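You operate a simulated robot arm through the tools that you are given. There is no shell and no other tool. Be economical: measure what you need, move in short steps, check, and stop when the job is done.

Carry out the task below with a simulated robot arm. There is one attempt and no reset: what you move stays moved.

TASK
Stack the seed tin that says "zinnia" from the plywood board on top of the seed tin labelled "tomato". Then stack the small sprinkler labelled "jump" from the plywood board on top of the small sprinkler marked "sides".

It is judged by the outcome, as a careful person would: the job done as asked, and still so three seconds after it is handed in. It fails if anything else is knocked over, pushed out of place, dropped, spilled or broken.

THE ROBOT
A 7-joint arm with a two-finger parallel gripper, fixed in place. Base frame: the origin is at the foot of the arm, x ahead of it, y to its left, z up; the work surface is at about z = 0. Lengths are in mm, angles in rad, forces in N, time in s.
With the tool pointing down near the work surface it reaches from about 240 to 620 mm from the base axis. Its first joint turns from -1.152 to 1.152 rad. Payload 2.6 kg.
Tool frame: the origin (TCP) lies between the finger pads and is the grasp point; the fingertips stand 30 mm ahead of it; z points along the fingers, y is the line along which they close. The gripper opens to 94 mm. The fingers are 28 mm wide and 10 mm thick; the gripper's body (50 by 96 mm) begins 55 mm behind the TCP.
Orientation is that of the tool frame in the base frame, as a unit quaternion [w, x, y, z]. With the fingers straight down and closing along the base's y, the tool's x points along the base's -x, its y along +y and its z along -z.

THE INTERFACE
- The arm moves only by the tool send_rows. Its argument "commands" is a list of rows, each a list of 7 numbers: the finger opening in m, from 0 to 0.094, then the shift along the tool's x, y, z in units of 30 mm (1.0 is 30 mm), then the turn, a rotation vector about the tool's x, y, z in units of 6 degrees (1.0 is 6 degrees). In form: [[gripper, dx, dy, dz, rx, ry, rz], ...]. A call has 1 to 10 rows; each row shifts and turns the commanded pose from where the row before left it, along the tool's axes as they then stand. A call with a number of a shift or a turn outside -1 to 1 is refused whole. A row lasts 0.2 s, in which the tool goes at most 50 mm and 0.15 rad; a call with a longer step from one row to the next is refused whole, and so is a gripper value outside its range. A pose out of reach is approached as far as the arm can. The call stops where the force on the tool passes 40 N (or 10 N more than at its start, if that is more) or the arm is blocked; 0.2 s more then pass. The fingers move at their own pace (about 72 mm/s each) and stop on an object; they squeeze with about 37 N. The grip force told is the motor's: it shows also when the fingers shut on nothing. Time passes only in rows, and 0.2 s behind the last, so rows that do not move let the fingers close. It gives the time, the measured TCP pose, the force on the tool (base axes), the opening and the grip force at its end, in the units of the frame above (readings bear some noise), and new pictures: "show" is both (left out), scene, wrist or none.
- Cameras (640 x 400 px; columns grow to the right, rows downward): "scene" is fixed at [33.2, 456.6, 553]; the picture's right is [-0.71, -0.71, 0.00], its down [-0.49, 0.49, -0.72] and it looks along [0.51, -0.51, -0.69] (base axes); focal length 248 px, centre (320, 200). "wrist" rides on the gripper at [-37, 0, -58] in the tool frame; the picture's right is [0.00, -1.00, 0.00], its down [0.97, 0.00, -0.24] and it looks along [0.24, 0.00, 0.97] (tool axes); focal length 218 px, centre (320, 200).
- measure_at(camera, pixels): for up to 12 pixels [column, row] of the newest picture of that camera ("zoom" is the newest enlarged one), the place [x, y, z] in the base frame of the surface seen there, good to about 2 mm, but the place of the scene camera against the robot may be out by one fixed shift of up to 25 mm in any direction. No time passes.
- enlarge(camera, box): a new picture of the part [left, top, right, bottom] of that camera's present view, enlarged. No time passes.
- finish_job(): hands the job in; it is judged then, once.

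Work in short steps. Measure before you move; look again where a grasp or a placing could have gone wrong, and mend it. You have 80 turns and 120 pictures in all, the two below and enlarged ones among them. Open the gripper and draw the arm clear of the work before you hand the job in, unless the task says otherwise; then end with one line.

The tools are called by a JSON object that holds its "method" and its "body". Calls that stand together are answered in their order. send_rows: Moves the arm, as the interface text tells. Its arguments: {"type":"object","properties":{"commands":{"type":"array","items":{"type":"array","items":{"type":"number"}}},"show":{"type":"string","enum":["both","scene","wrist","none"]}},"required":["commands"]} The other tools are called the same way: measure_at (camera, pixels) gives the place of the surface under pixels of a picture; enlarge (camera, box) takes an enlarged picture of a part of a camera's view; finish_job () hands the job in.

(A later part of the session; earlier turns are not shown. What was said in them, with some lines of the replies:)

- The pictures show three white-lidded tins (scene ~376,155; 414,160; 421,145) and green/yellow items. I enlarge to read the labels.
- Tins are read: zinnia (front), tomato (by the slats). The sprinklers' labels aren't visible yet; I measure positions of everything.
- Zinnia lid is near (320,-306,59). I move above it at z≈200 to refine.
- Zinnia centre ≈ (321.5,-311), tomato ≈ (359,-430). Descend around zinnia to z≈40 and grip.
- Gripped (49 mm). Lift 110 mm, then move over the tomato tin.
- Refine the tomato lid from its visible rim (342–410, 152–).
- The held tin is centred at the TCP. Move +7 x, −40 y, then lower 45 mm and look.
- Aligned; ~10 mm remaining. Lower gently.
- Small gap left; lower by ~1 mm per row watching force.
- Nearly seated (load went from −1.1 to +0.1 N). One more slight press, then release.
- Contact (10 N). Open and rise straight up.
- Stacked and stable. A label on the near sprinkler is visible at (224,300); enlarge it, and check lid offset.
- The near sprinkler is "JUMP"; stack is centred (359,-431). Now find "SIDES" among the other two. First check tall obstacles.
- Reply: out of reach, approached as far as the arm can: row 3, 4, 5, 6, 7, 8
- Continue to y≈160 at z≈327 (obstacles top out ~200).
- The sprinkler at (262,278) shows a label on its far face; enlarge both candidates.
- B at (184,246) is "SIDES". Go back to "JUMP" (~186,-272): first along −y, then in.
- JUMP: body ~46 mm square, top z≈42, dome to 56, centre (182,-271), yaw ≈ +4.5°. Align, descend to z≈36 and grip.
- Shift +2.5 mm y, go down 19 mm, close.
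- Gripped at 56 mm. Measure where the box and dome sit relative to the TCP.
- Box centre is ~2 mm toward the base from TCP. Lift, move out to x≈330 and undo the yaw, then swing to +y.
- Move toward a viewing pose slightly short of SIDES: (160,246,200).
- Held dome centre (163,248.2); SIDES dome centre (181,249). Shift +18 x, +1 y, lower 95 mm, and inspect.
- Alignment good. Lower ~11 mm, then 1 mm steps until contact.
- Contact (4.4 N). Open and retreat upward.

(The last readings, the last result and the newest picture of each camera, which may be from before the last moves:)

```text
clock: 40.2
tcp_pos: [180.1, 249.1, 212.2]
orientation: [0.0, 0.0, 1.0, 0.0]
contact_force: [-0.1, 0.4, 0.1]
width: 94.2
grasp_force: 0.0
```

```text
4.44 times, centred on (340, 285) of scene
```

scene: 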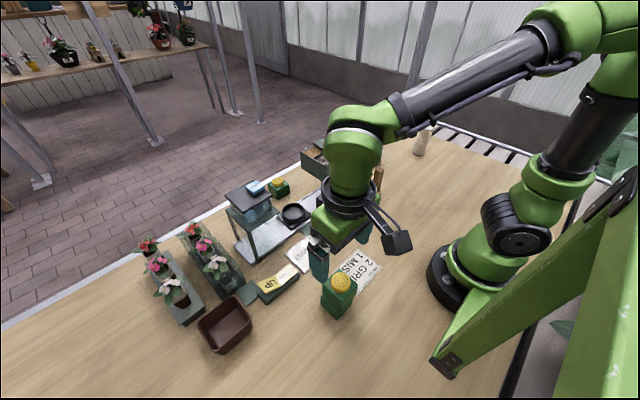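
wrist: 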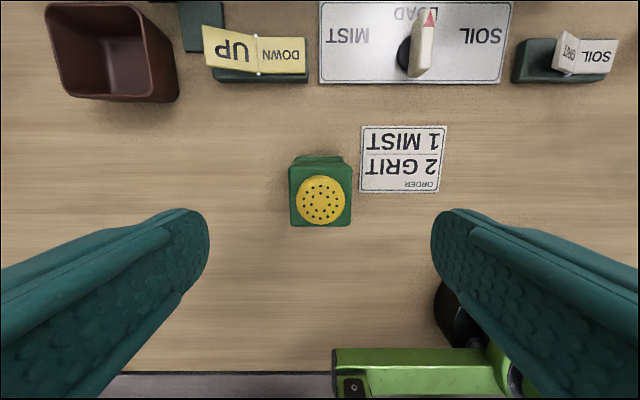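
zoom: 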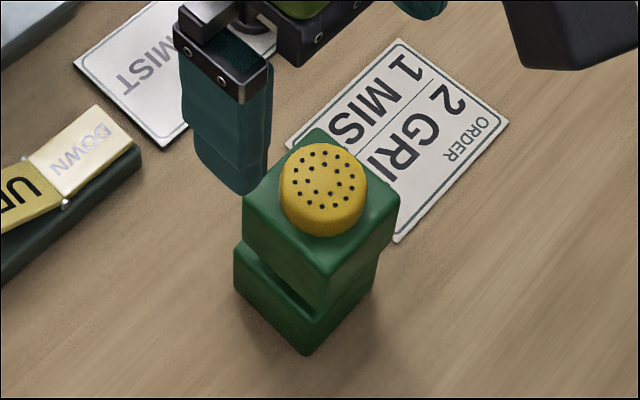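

Stacked upright. Draw the arm up and clear, then a last look.

{"method": "send_rows", "body": {"commands": [[0.094, 0, 0, -0.9, 0, 0, 0], [0.094, 0, 0, -0.9, 0, 0, 0], [0.094, 0, 0, -0.9, 0, 0, 0], [0.094, -0.8, 0, -0.7, 0, 0, 0], [0.094, -0.8, -0.6, 0, 0, 0, 0], [0.094, -0.8, -0.9, 0, 0, 0, 0], [0.094, -0.8, -0.9, 0, 0, 0, 0], [0.094, -0.8, -0.9, 0, 0, 0, 0], [0.094, -0.8, -0.9, 0, 0, 0, 0], [0.094, 0, -0.9, 0, 0, 0, 0]], "show": "scene"}}

{"method": "send_rows", "body": {"commands": [[0.094, 0, -0.9, 0, 0, 0, 0], [0.094, 0, -0.9, 0, 0, 0, 0], [0.094, 0, -0.9, 0, 0, 0, 0], [0.094, 0, 0, 0, 0, 0, 0]]}}

{"method": "enlarge", "body": {"camera": "scene", "box": [220, 100, 480, 340]}}

```text
clock: 42.4
tcp_pos: [323.8, 96.3, 314.2]
orientation: [0.0, 0.0, 1.0, 0.0]
contact_force: [-0.3, 0.3, 0.2]
width: 93.8
grasp_force: 0.0
```

scene: 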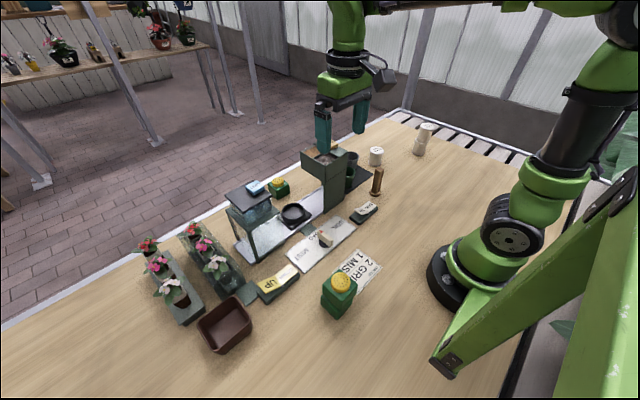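

```text
clock: 43.4
tcp_pos: [323.2, 12.9, 314.3]
orientation: [-0.001, 0.001, 1.0, 0.001]
contact_force: [0.1, -0.5, -0.2]
width: 93.9
grasp_force: 0.1
```

scene: 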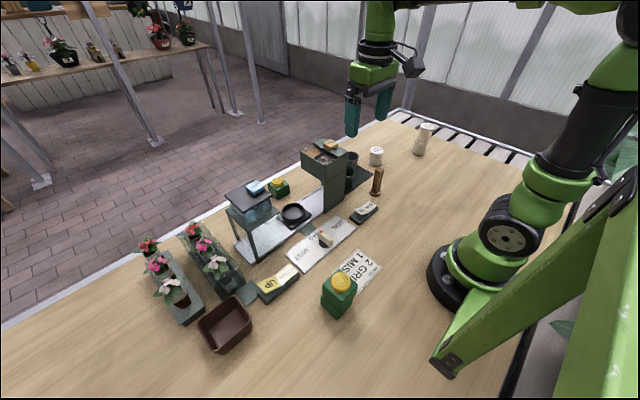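
wrist: 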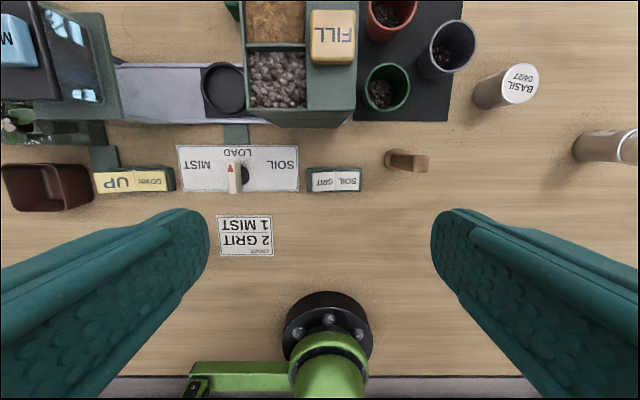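

```text
1.67 times, centred on (350, 220) of scene
```

zoom: 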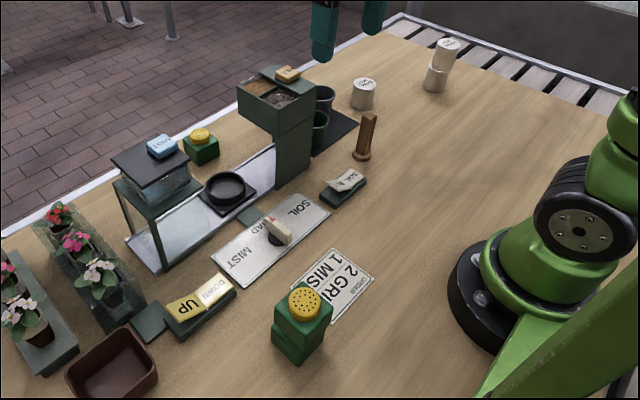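

Both stacks stand, everything else is undisturbed, and the arm is clear.

{"method": "finish_job", "body": {}}

```text
The job is handed in.
```

The "zinnia" tin is stacked on the "tomato" tin, and the "jump" sprinkler is stacked on the "sides" sprinkler; both stacks were standing and nothing else looked disturbed when I handed the job in.
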